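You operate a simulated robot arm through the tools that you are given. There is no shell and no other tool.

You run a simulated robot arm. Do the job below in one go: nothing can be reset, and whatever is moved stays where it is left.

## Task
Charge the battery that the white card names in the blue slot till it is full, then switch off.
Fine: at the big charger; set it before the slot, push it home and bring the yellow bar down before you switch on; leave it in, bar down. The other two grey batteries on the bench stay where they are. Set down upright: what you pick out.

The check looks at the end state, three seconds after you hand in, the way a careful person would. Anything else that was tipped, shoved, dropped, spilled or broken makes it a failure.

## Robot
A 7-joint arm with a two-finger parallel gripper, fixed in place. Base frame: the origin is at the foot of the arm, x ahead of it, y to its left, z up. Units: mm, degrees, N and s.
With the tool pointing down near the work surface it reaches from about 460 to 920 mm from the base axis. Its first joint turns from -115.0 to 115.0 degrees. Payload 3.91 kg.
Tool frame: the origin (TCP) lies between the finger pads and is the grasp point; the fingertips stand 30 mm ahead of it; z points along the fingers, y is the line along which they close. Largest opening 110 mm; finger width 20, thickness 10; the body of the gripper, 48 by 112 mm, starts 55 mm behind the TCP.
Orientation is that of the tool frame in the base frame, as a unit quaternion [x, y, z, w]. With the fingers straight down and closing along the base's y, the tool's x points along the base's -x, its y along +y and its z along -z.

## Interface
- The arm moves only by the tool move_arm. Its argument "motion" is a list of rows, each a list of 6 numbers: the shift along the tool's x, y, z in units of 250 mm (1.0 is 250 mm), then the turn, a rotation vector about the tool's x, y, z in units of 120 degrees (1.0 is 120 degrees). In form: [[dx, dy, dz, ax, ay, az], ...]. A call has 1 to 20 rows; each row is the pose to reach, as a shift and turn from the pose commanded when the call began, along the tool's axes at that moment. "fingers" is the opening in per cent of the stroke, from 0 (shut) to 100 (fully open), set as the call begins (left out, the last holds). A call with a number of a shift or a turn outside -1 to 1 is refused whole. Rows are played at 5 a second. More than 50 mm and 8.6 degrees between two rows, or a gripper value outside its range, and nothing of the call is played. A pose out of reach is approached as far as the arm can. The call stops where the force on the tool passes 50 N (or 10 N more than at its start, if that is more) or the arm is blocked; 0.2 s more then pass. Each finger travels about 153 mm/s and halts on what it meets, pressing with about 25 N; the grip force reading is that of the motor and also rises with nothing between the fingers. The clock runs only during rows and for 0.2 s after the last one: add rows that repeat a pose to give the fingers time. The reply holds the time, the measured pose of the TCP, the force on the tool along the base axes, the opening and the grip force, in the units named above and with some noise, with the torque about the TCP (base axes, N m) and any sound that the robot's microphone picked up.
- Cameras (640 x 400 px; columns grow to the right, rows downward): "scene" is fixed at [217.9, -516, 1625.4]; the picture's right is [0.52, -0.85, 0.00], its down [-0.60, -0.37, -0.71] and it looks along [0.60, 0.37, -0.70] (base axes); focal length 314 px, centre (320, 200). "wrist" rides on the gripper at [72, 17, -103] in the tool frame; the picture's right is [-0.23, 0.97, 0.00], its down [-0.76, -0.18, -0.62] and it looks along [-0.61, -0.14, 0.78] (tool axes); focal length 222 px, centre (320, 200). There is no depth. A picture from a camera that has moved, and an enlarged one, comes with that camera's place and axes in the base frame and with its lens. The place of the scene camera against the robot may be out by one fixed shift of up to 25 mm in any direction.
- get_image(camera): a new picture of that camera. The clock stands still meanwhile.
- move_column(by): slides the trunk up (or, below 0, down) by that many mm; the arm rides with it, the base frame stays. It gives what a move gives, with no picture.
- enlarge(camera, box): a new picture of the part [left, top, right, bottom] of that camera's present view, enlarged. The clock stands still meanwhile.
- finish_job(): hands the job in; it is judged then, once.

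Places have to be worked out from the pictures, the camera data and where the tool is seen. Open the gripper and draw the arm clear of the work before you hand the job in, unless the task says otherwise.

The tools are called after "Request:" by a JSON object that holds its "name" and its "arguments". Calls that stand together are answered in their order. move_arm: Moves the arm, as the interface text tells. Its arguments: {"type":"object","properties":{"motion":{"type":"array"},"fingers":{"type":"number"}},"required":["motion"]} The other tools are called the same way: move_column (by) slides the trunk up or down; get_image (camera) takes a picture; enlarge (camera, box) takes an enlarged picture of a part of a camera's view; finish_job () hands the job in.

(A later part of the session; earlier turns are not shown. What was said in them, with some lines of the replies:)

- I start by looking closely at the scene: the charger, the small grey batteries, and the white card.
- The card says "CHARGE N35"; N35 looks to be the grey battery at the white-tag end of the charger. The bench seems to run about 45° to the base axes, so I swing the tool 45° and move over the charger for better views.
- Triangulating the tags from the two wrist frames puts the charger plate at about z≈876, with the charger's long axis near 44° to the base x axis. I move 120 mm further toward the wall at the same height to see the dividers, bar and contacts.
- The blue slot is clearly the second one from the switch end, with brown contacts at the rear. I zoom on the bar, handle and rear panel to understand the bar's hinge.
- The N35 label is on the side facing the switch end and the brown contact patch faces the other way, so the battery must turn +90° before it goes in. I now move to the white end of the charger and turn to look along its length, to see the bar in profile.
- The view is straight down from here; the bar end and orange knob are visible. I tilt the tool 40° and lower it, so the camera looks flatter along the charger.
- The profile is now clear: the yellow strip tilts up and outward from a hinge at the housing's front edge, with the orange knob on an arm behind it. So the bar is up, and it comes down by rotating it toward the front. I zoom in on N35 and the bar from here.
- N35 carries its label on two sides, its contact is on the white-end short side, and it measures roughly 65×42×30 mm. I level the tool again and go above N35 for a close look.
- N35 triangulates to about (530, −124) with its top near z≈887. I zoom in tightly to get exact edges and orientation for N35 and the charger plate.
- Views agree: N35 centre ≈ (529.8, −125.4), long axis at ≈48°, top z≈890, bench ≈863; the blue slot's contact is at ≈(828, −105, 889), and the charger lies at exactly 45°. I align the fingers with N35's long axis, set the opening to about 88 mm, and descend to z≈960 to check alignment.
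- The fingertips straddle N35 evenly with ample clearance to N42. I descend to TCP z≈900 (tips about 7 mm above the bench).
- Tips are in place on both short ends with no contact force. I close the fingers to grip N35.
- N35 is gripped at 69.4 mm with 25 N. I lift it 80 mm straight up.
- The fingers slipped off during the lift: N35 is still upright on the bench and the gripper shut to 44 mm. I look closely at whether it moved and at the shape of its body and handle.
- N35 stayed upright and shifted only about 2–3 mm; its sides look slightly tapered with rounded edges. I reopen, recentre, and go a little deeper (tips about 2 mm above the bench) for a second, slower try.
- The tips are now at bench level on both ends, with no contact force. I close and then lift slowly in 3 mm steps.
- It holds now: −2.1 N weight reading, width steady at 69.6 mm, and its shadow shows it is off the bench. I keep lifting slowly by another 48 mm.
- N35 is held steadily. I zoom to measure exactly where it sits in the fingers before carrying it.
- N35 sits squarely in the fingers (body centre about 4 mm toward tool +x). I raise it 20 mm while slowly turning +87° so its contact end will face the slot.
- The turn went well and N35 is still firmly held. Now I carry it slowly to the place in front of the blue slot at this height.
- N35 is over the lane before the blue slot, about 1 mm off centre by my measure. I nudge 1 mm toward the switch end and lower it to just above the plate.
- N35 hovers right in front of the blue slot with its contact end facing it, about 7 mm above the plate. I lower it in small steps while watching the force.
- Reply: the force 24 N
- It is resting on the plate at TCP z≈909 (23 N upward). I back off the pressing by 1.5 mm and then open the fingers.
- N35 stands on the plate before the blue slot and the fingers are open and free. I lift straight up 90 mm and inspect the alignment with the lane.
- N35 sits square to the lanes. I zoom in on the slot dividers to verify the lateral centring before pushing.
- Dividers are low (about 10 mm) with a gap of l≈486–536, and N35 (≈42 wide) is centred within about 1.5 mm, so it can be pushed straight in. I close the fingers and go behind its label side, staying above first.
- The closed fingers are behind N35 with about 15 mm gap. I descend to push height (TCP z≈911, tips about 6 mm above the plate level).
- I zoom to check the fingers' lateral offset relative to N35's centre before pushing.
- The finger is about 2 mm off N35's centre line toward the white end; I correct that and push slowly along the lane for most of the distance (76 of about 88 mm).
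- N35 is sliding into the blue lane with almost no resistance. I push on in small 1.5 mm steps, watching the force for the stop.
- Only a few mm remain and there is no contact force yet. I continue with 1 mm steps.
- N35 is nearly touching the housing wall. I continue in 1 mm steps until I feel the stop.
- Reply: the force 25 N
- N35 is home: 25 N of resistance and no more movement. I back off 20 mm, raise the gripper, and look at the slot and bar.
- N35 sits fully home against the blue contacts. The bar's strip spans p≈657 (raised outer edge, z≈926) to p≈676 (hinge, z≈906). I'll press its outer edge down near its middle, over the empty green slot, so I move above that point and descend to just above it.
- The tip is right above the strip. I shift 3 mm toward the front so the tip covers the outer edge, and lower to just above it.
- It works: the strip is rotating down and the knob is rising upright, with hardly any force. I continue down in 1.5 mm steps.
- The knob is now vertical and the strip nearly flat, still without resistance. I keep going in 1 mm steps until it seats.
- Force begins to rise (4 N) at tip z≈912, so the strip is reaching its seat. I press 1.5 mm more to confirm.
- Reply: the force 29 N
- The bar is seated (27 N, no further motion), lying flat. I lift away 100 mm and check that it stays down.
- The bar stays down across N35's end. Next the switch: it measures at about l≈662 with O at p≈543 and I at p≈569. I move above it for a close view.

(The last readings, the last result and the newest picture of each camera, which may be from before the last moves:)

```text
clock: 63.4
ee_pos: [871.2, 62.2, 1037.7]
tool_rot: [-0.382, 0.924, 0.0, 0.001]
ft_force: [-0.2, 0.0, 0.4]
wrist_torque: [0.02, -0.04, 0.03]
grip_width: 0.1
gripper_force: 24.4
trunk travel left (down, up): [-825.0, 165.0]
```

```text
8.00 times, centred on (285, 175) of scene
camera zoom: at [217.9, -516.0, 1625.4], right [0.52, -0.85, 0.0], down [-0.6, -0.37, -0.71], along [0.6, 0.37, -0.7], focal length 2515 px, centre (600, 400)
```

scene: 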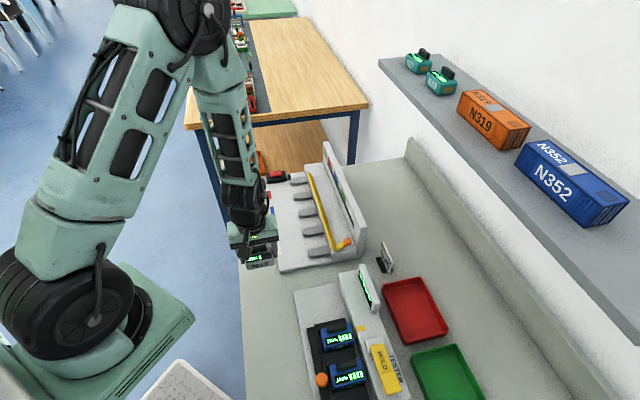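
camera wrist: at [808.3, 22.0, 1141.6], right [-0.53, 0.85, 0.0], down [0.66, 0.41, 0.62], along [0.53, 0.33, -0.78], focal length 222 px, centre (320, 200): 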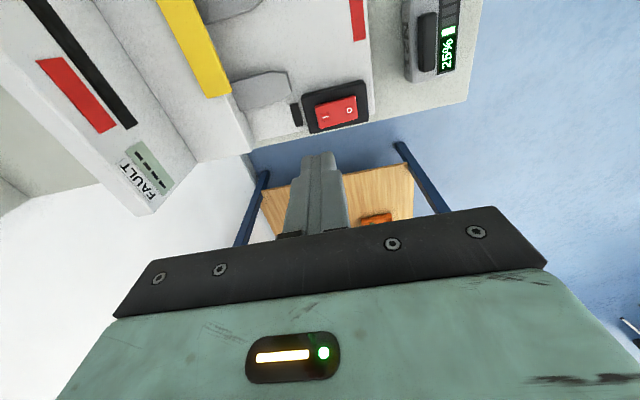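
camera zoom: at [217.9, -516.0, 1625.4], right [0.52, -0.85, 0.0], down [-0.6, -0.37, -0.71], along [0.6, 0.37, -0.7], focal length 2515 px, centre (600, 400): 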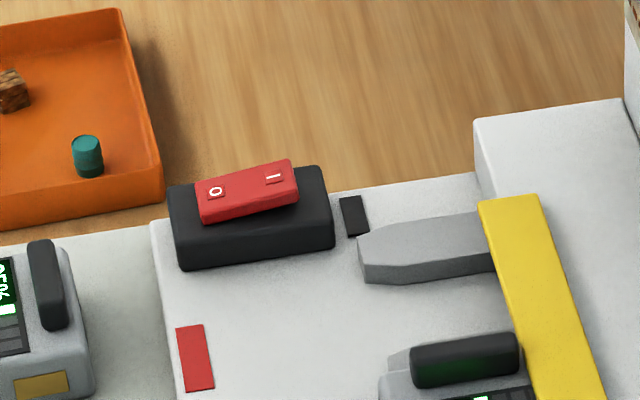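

The rocker's I end (toward the wall) is raised, so it is off now. I position over the I half and lower to about 10 mm above it.

Request:
{"name": "move_arm", "arguments": {"motion": [[-0.011, 0.009, 0.05, 0, 0, 0], [-0.021, 0.018, 0.15, 0, 0, 0], [-0.021, 0.018, 0.25, 0, 0, 0], [-0.021, 0.018, 0.32, 0, 0, 0], [-0.021, 0.018, 0.37, 0, 0, 0], [-0.021, 0.018, 0.37, 0, 0, 0]]}}

Request:
{"name": "get_image", "arguments": {"camera": "wrist"}}

Request:
{"name": "enlarge", "arguments": {"camera": "wrist", "box": [240, 90, 400, 230]}}

Request:
{"name": "enlarge", "arguments": {"camera": "scene", "box": [255, 150, 315, 200]}}

```text
clock: 64.8
ee_pos: [872.7, 71.6, 946.6]
tool_rot: [-0.382, 0.924, -0.001, 0.0]
ft_force: [-0.4, 0.2, 0.3]
wrist_torque: [0.01, 0.0, -0.01]
grip_width: 0.0
gripper_force: 24.9
trunk travel left (down, up): [-825.0, 165.0]
```

```text
taken
camera wrist: at [807.7, 30.5, 1050.5], right [-0.53, 0.85, 0.0], down [0.66, 0.41, 0.62], along [0.53, 0.33, -0.78], focal length 222 px, centre (320, 200)
```

wrist: 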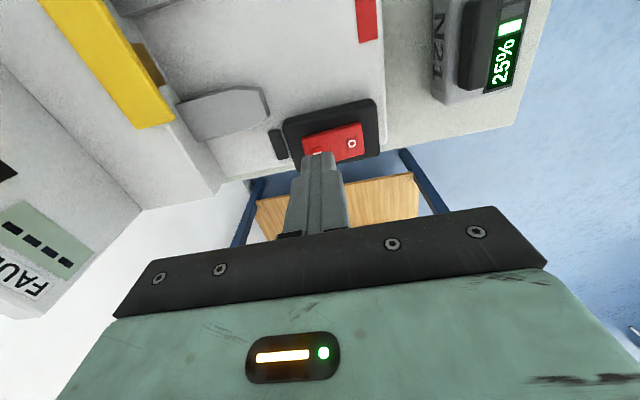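

```text
2.86 times, centred on (320, 160) of wrist
camera zoom: at [807.7, 30.5, 1050.5], right [-0.53, 0.85, 0.0], down [0.66, 0.41, 0.62], along [0.53, 0.33, -0.78], focal length 635 px, centre (320, 314)
```

zoom: 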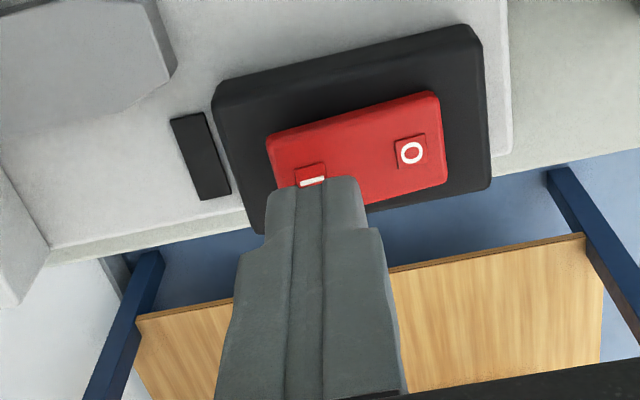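

```text
8.00 times, centred on (285, 175) of scene
camera zoom: at [217.9, -516.0, 1625.4], right [0.52, -0.85, 0.0], down [-0.6, -0.37, -0.71], along [0.6, 0.37, -0.7], focal length 2515 px, centre (600, 400)
```

zoom: 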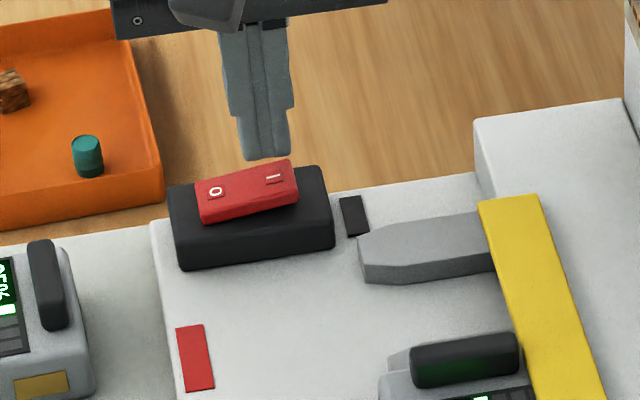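

The tip is directly above the I mark (within about 2 mm). I press down in small steps, watching force and sound.

Request:
{"name": "move_arm", "arguments": {"motion": [[0, 0, 0.008, 0, 0, 0], [0, 0, 0.016, 0, 0, 0], [0, 0, 0.024, 0, 0, 0], [0, 0, 0.032, 0, 0, 0], [0, 0, 0.04, 0, 0, 0], [0, 0, 0.046, 0, 0, 0], [0, 0, 0.046, 0, 0, 0]]}}

Request:
{"name": "enlarge", "arguments": {"camera": "scene", "box": [255, 150, 315, 200]}}

```text
clock: 66.4
ee_pos: [871.2, 71.2, 936.0]
tool_rot: [-0.383, 0.924, -0.001, 0.001]
ft_force: [-0.3, -0.7, 0.0]
wrist_torque: [0.0, 0.01, -0.01]
grip_width: 0.0
gripper_force: 24.8
trunk travel left (down, up): [-825.0, 165.0]
```

```text
8.00 times, centred on (285, 175) of scene
camera zoom: at [217.9, -516.0, 1625.4], right [0.52, -0.85, 0.0], down [-0.6, -0.37, -0.71], along [0.6, 0.37, -0.7], focal length 2515 px, centre (600, 400)
```

zoom: 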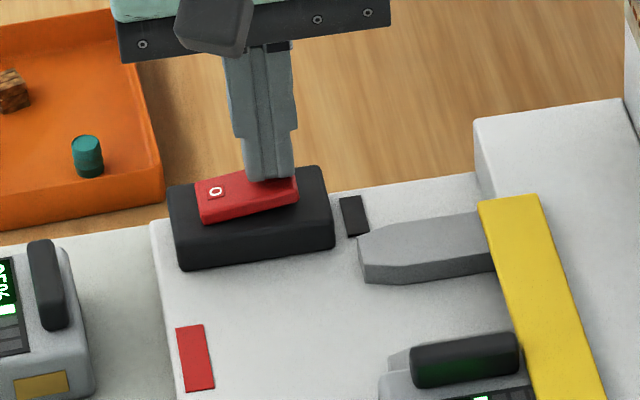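

The tip is just at the rocker surface with no force yet. I continue pressing in 1 mm steps.

Request:
{"name": "move_arm", "arguments": {"motion": [[0, 0, 0.004, 0, 0, 0], [0, 0, 0.008, 0, 0, 0], [0, 0, 0.012, 0, 0, 0], [0, 0, 0.012, 0, 0, 0]]}}

Request:
{"name": "enlarge", "arguments": {"camera": "scene", "box": [255, 150, 345, 220]}}

```text
clock: 67.4
ee_pos: [871.7, 71.1, 933.4]
tool_rot: [-0.382, 0.924, 0.0, 0.001]
ft_force: [-1.1, -0.3, 0.2]
wrist_torque: [-0.01, 0.02, 0.03]
grip_width: 0.0
gripper_force: 25.5
trunk travel left (down, up): [-825.0, 165.0]
```

```text
5.71 times, centred on (300, 185) of scene
camera zoom: at [217.9, -516.0, 1625.4], right [0.52, -0.85, 0.0], down [-0.6, -0.37, -0.71], along [0.6, 0.37, -0.7], focal length 1796 px, centre (434, 286)
```

zoom: 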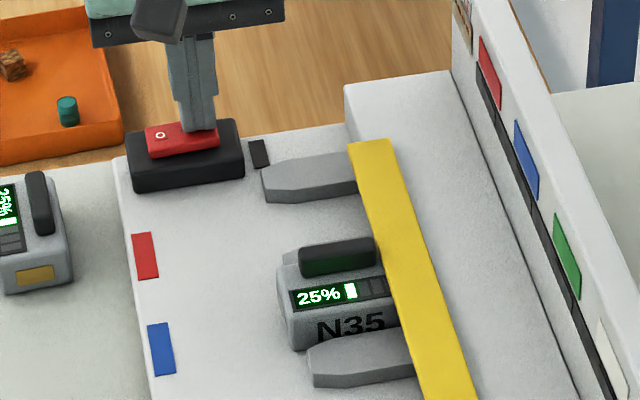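

Still no resistance, and the rocker has not tipped yet. I keep pressing in 1 mm steps.

Request:
{"name": "move_arm", "arguments": {"motion": [[0, 0, 0.004, 0, 0, 0], [0, 0, 0.008, 0, 0, 0], [0, 0, 0.012, 0, 0, 0], [0, 0, 0.012, 0, 0, 0]]}}

Request:
{"name": "enlarge", "arguments": {"camera": "scene", "box": [255, 150, 345, 220]}}

```text
clock: 68.4
ee_pos: [872.2, 70.9, 932.0]
tool_rot: [-0.383, 0.924, -0.001, 0.002]
ft_force: [0.0, -3.5, 15.8]
wrist_torque: [0.0, 0.11, 0.04]
grip_width: 0.0
gripper_force: 24.7
trunk travel left (down, up): [-825.0, 165.0]
```

```text
5.71 times, centred on (300, 185) of scene
camera zoom: at [217.9, -516.0, 1625.4], right [0.52, -0.85, 0.0], down [-0.6, -0.37, -0.71], along [0.6, 0.37, -0.7], focal length 1796 px, centre (434, 286)
```

zoom: 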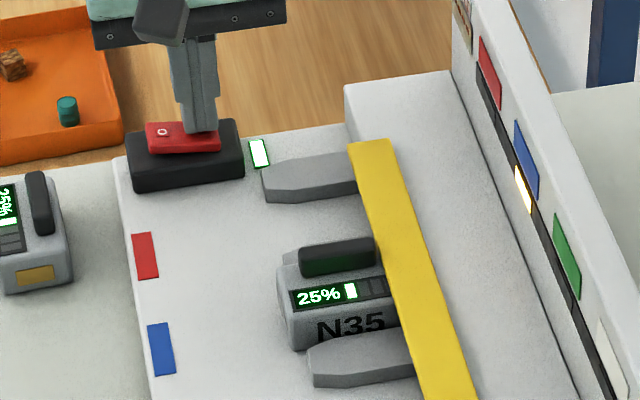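

The switch tipped on: the power lamp is lit and the blue slot's indicator shows charging (amber). I lift clear and hover over the O half, ready to switch off.

Request:
{"name": "move_arm", "arguments": {"motion": [[0, 0, -0.03, 0, 0, 0], [0, 0, -0.06, 0, 0, 0], [0, 0.05, -0.06, 0, 0, 0], [0, 0.1, -0.06, 0, 0, 0], [0, 0.1, -0.06, 0, 0, 0]]}}

Request:
{"name": "enlarge", "arguments": {"camera": "scene", "box": [255, 150, 345, 220]}}

Request:
{"name": "enlarge", "arguments": {"camera": "wrist", "box": [240, 90, 400, 230]}}

```text
clock: 69.6
ee_pos: [854.0, 88.3, 945.2]
tool_rot: [-0.383, 0.924, -0.001, 0.001]
ft_force: [-0.2, 0.0, 0.0]
wrist_torque: [0.01, 0.0, -0.02]
grip_width: 0.0
gripper_force: 25.0
trunk travel left (down, up): [-825.0, 165.0]
```

```text
5.71 times, centred on (300, 185) of scene
camera zoom: at [217.9, -516.0, 1625.4], right [0.52, -0.85, 0.0], down [-0.6, -0.37, -0.71], along [0.6, 0.37, -0.7], focal length 1796 px, centre (434, 286)
```

zoom: 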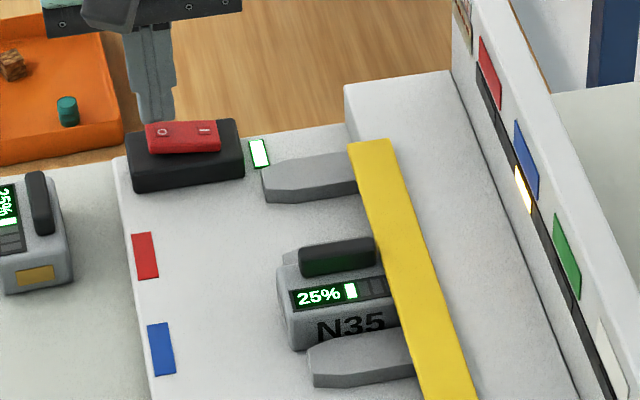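

```text
2.86 times, centred on (320, 160) of wrist
camera zoom: at [791.5, 47.5, 1047.4], right [-0.53, 0.85, 0.0], down [0.66, 0.41, 0.62], along [0.53, 0.33, -0.78], focal length 635 px, centre (320, 314)
```

zoom: 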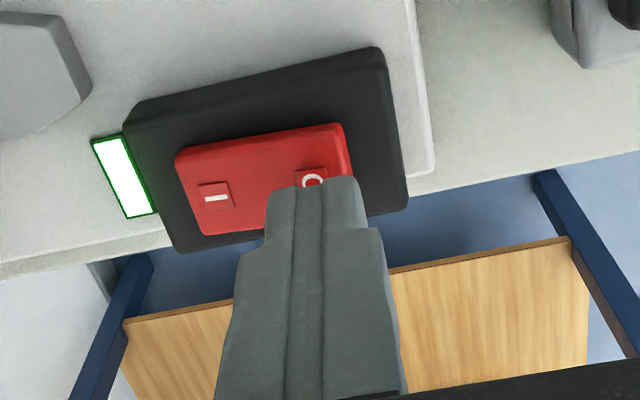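

I'm hovering directly above O. I lower a little closer and let 3 seconds pass, then check the charge.

Request:
{"name": "move_arm", "arguments": {"motion": [[0, 0, 0.01, 0, 0, 0], [0, 0, 0.018, 0, 0, 0], [0, 0, 0.018, 0, 0, 0], [0, 0, 0.018, 0, 0, 0], [0, 0, 0.018, 0, 0, 0], [0, 0, 0.018, 0, 0, 0], [0, 0, 0.018, 0, 0, 0], [0, 0, 0.018, 0, 0, 0], [0, 0, 0.018, 0, 0, 0], [0, 0, 0.018, 0, 0, 0], [0, 0, 0.018, 0, 0, 0], [0, 0, 0.018, 0, 0, 0], [0, 0, 0.018, 0, 0, 0], [0, 0, 0.018, 0, 0, 0], [0, 0, 0.018, 0, 0, 0]]}}

Request:
{"name": "enlarge", "arguments": {"camera": "scene", "box": [255, 150, 345, 220]}}

```text
clock: 72.8
ee_pos: [854.2, 87.9, 940.1]
tool_rot: [-0.383, 0.924, -0.001, 0.0]
ft_force: [-0.1, -0.3, 0.0]
wrist_torque: [0.01, 0.02, 0.01]
grip_width: 0.0
gripper_force: 25.0
trunk travel left (down, up): [-825.0, 165.0]
```

```text
5.71 times, centred on (300, 185) of scene
camera zoom: at [217.9, -516.0, 1625.4], right [0.52, -0.85, 0.0], down [-0.6, -0.37, -0.71], along [0.6, 0.37, -0.7], focal length 1796 px, centre (434, 286)
```

zoom: 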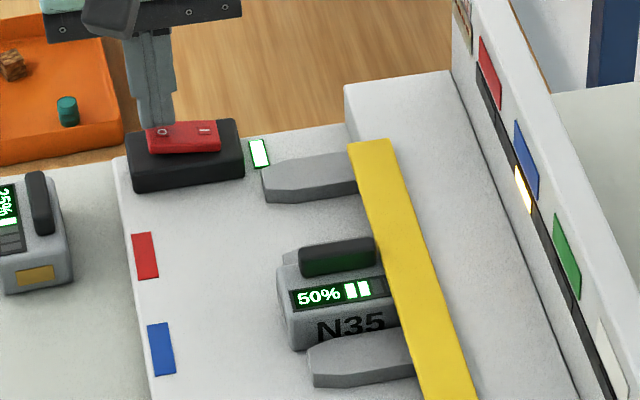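

Charging: N35 already shows 50% after about 4.5 s. I hold for 2 seconds more and check again.

Request:
{"name": "move_arm", "arguments": {"motion": [[0, 0, 0, 0, 0, 0], [0, 0, 0, 0, 0, 0], [0, 0, 0, 0, 0, 0], [0, 0, 0, 0, 0, 0], [0, 0, 0, 0, 0, 0], [0, 0, 0, 0, 0, 0], [0, 0, 0, 0, 0, 0], [0, 0, 0, 0, 0, 0], [0, 0, 0, 0, 0, 0]]}}

Request:
{"name": "enlarge", "arguments": {"camera": "scene", "box": [285, 160, 345, 220]}}

```text
clock: 74.8
ee_pos: [854.1, 88.4, 940.4]
tool_rot: [-0.383, 0.924, -0.001, 0.0]
ft_force: [-0.2, 0.1, -0.6]
wrist_torque: [0.01, -0.02, 0.01]
grip_width: 0.0
gripper_force: 25.4
trunk travel left (down, up): [-825.0, 165.0]
```

```text
6.67 times, centred on (315, 190) of scene
camera zoom: at [217.9, -516.0, 1625.4], right [0.52, -0.85, 0.0], down [-0.6, -0.37, -0.71], along [0.6, 0.37, -0.7], focal length 2096 px, centre (353, 267)
```

zoom: 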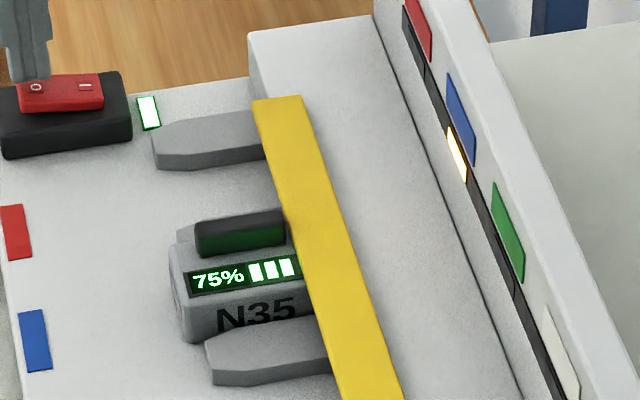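

75% now. I wait in short steps so I can switch off promptly when it is full.

Request:
{"name": "move_arm", "arguments": {"motion": [[0, 0, 0, 0, 0, 0], [0, 0, 0, 0, 0, 0], [0, 0, 0, 0, 0, 0], [0, 0, 0, 0, 0, 0], [0, 0, 0, 0, 0, 0]]}}

Request:
{"name": "enlarge", "arguments": {"camera": "scene", "box": [285, 160, 345, 220]}}

```text
clock: 76.0
ee_pos: [855.0, 88.1, 939.3]
tool_rot: [-0.383, 0.924, -0.001, 0.001]
ft_force: [0.0, -1.3, 0.6]
wrist_torque: [0.02, 0.01, 0.03]
grip_width: 0.0
gripper_force: 25.2
trunk travel left (down, up): [-825.0, 165.0]
```

```text
6.67 times, centred on (315, 190) of scene
camera zoom: at [217.9, -516.0, 1625.4], right [0.52, -0.85, 0.0], down [-0.6, -0.37, -0.71], along [0.6, 0.37, -0.7], focal length 2096 px, centre (353, 267)
```

zoom: 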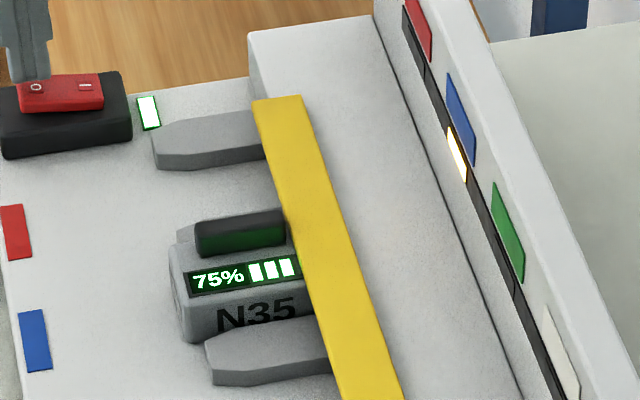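

Still 75%; the slot lamp is amber. I wait one more second.

Request:
{"name": "move_arm", "arguments": {"motion": [[0, 0, 0, 0, 0, 0], [0, 0, 0, 0, 0, 0], [0, 0, 0, 0, 0, 0], [0, 0, 0, 0, 0, 0]]}}

Request:
{"name": "enlarge", "arguments": {"camera": "scene", "box": [285, 160, 345, 220]}}

```text
clock: 77.0
ee_pos: [854.9, 88.6, 940.9]
tool_rot: [-0.382, 0.924, -0.001, 0.0]
ft_force: [0.1, 0.6, -0.3]
wrist_torque: [0.0, 0.05, -0.01]
grip_width: 0.3
gripper_force: 25.3
trunk travel left (down, up): [-825.0, 165.0]
```

```text
6.67 times, centred on (315, 190) of scene
camera zoom: at [217.9, -516.0, 1625.4], right [0.52, -0.85, 0.0], down [-0.6, -0.37, -0.71], along [0.6, 0.37, -0.7], focal length 2096 px, centre (353, 267)
```

zoom: 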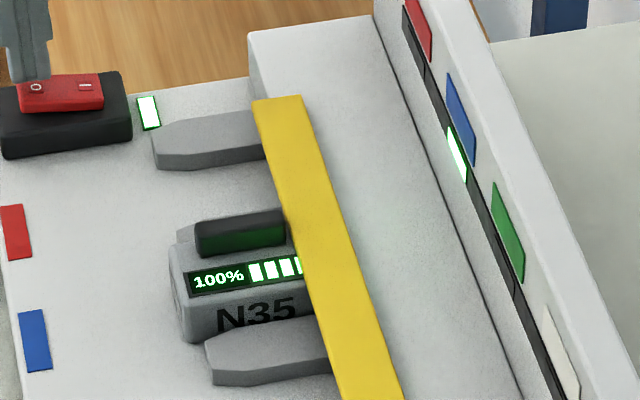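

100% and the slot lamp is green. I press O now.

Request:
{"name": "move_arm", "arguments": {"motion": [[0, 0, 0.012, 0, 0, 0], [0, 0, 0.024, 0, 0, 0], [0, 0, 0.032, 0, 0, 0], [0, 0, 0.038, 0, 0, 0], [0, 0, 0.042, 0, 0, 0], [0, 0, 0.042, 0, 0, 0]]}}

Request:
{"name": "enlarge", "arguments": {"camera": "scene", "box": [255, 150, 345, 220]}}

```text
clock: 78.4
ee_pos: [854.1, 90.7, 930.4]
tool_rot: [-0.382, 0.924, -0.001, 0.0]
ft_force: [-8.6, 4.4, 9.4]
wrist_torque: [0.04, 0.18, -0.04]
grip_width: 0.0
gripper_force: 25.1
trunk travel left (down, up): [-825.0, 165.0]
```

```text
5.71 times, centred on (300, 185) of scene
camera zoom: at [217.9, -516.0, 1625.4], right [0.52, -0.85, 0.0], down [-0.6, -0.37, -0.71], along [0.6, 0.37, -0.7], focal length 1796 px, centre (434, 286)
```

zoom: 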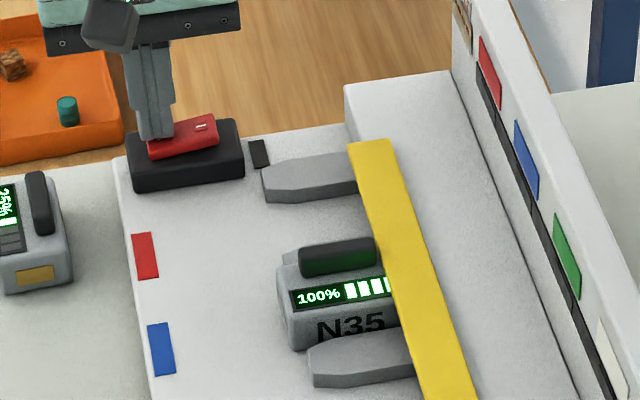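

The power lamp and slot indicator are out, and N35 reads 100%. I lift straight up, then draw the arm back away from the bench equipment.

Request:
{"name": "move_arm", "arguments": {"motion": [[0, 0, -0.04, 0, 0, 0], [0, 0, -0.12, 0, 0, 0], [0, 0, -0.26, 0, 0, 0], [0, 0, -0.42, 0, 0, 0], [0, 0, -0.6, 0, 0, 0], [0, 0, -0.75, 0, 0, 0], [0, 0, -0.75, 0, 0, 0]]}}

Request:
{"name": "enlarge", "arguments": {"camera": "scene", "box": [230, 150, 370, 290]}}

```text
clock: 80.0
ee_pos: [854.8, 88.5, 1118.9]
tool_rot: [-0.384, 0.924, -0.001, 0.0]
ft_force: [0.3, -0.1, 0.5]
wrist_torque: [-0.05, 0.0, -0.01]
grip_width: 0.1
gripper_force: 25.3
trunk travel left (down, up): [-825.0, 165.0]
```

```text
2.86 times, centred on (300, 220) of scene
camera zoom: at [217.9, -516.0, 1625.4], right [0.52, -0.85, 0.0], down [-0.6, -0.37, -0.71], along [0.6, 0.37, -0.7], focal length 898 px, centre (377, 143)
```

zoom: 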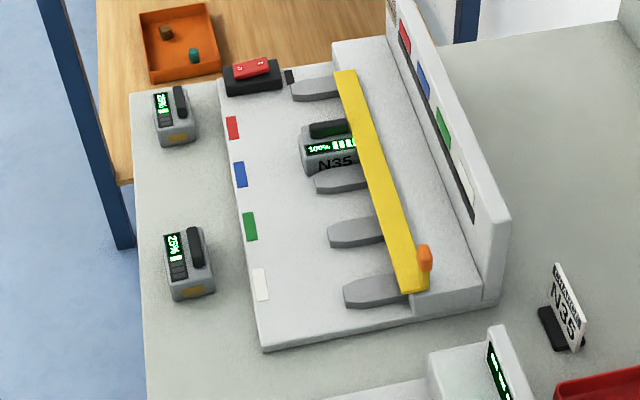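

Everything is in order: N35 at 100% in the blue slot, bar down, switch off, the other two batteries untouched. I draw the arm back and open the gripper.

Request:
{"name": "move_arm", "arguments": {"motion": [[0.1, 0.08, -0.03, 0, 0, 0], [0.2, 0.16, -0.06, 0, 0, 0], [0.3, 0.24, -0.09, 0, 0, 0], [0.4, 0.32, -0.12, 0, 0, 0], [0.5, 0.4, -0.15, 0, 0, 0], [0.6, 0.48, -0.18, 0, 0, 0], [0.7, 0.56, -0.21, 0, 0, 0], [0.8, 0.64, -0.24, 0, 0, 0], [0.8, 0.64, -0.24, 0, 0, 0]]}}

Request:
{"name": "move_arm", "arguments": {"motion": [[0, 0, 0, 0, 0, 0], [0, 0, 0, 0, 0, 0], [0, 0, 0, 0, 0, 0], [0, 0, 0, 0, 0, 0]], "fingers": 100}}

Request:
{"name": "get_image", "arguments": {"camera": "scene"}}

Request:
{"name": "enlarge", "arguments": {"camera": "scene", "box": [255, 150, 375, 260]}}

```text
clock: 82.0
ee_pos: [599.2, 64.8, 1178.1]
tool_rot: [-0.383, 0.924, 0.0, 0.0]
ft_force: [-0.4, -0.5, 0.2]
wrist_torque: [-0.02, -0.01, -0.02]
grip_width: 0.1
gripper_force: 25.4
trunk travel left (down, up): [-825.0, 165.0]
```

```text
clock: 83.0
ee_pos: [600.3, 63.1, 1179.4]
tool_rot: [-0.383, 0.924, -0.001, 0.0]
ft_force: [-0.2, -0.1, 0.1]
wrist_torque: [-0.02, 0.02, 0.03]
grip_width: 110.2
gripper_force: 0.0
trunk travel left (down, up): [-825.0, 165.0]
```

```text
taken
```

scene: 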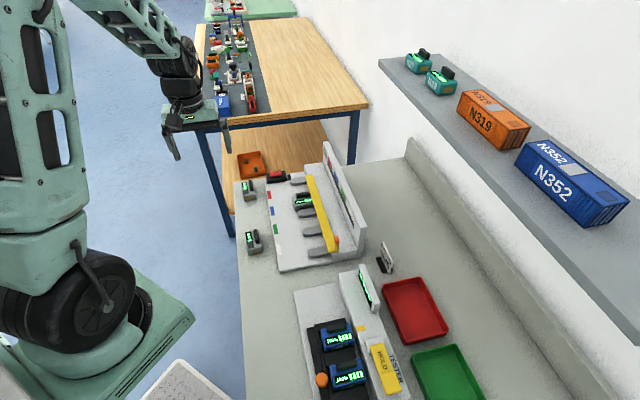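

```text
3.64 times, centred on (315, 205) of scene
camera zoom: at [217.9, -516.0, 1625.4], right [0.52, -0.85, 0.0], down [-0.6, -0.37, -0.71], along [0.6, 0.37, -0.7], focal length 1143 px, centre (338, 182)
```

zoom: 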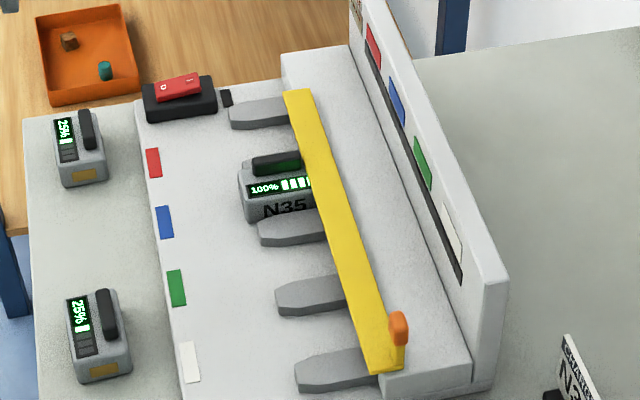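

The final picture shows N35 upright in the blue slot at 100% with the bar down and the switch on O with its lamps out. The other two batteries are undisturbed, the arm is clear and the gripper is open, so I hand the job in.

Request:
{"name": "finish_job", "arguments": {}}

```text
The job is handed in.
```

Battery N35, the one named on the white card, is charged to 100% and sits upright in the blue slot. The yellow bar is down and the charger is switched off.

- **Order of work:** I set N35 before the blue slot, pushed it home until it stopped, brought the bar down, and only then switched on. The display went from 25% to 100% in about nine seconds. I switched off within about a second and a half of seeing it full; the power lamp and slot lamp are out.
- **One slip:** On the first pick the fingers slid off N35. It stayed upright on the bench and shifted only 2–3 mm. The second, slower lift held.
- **The rest:** The other two grey batteries look undisturbed in the last picture. The gripper is open and the arm is clear of the bench.
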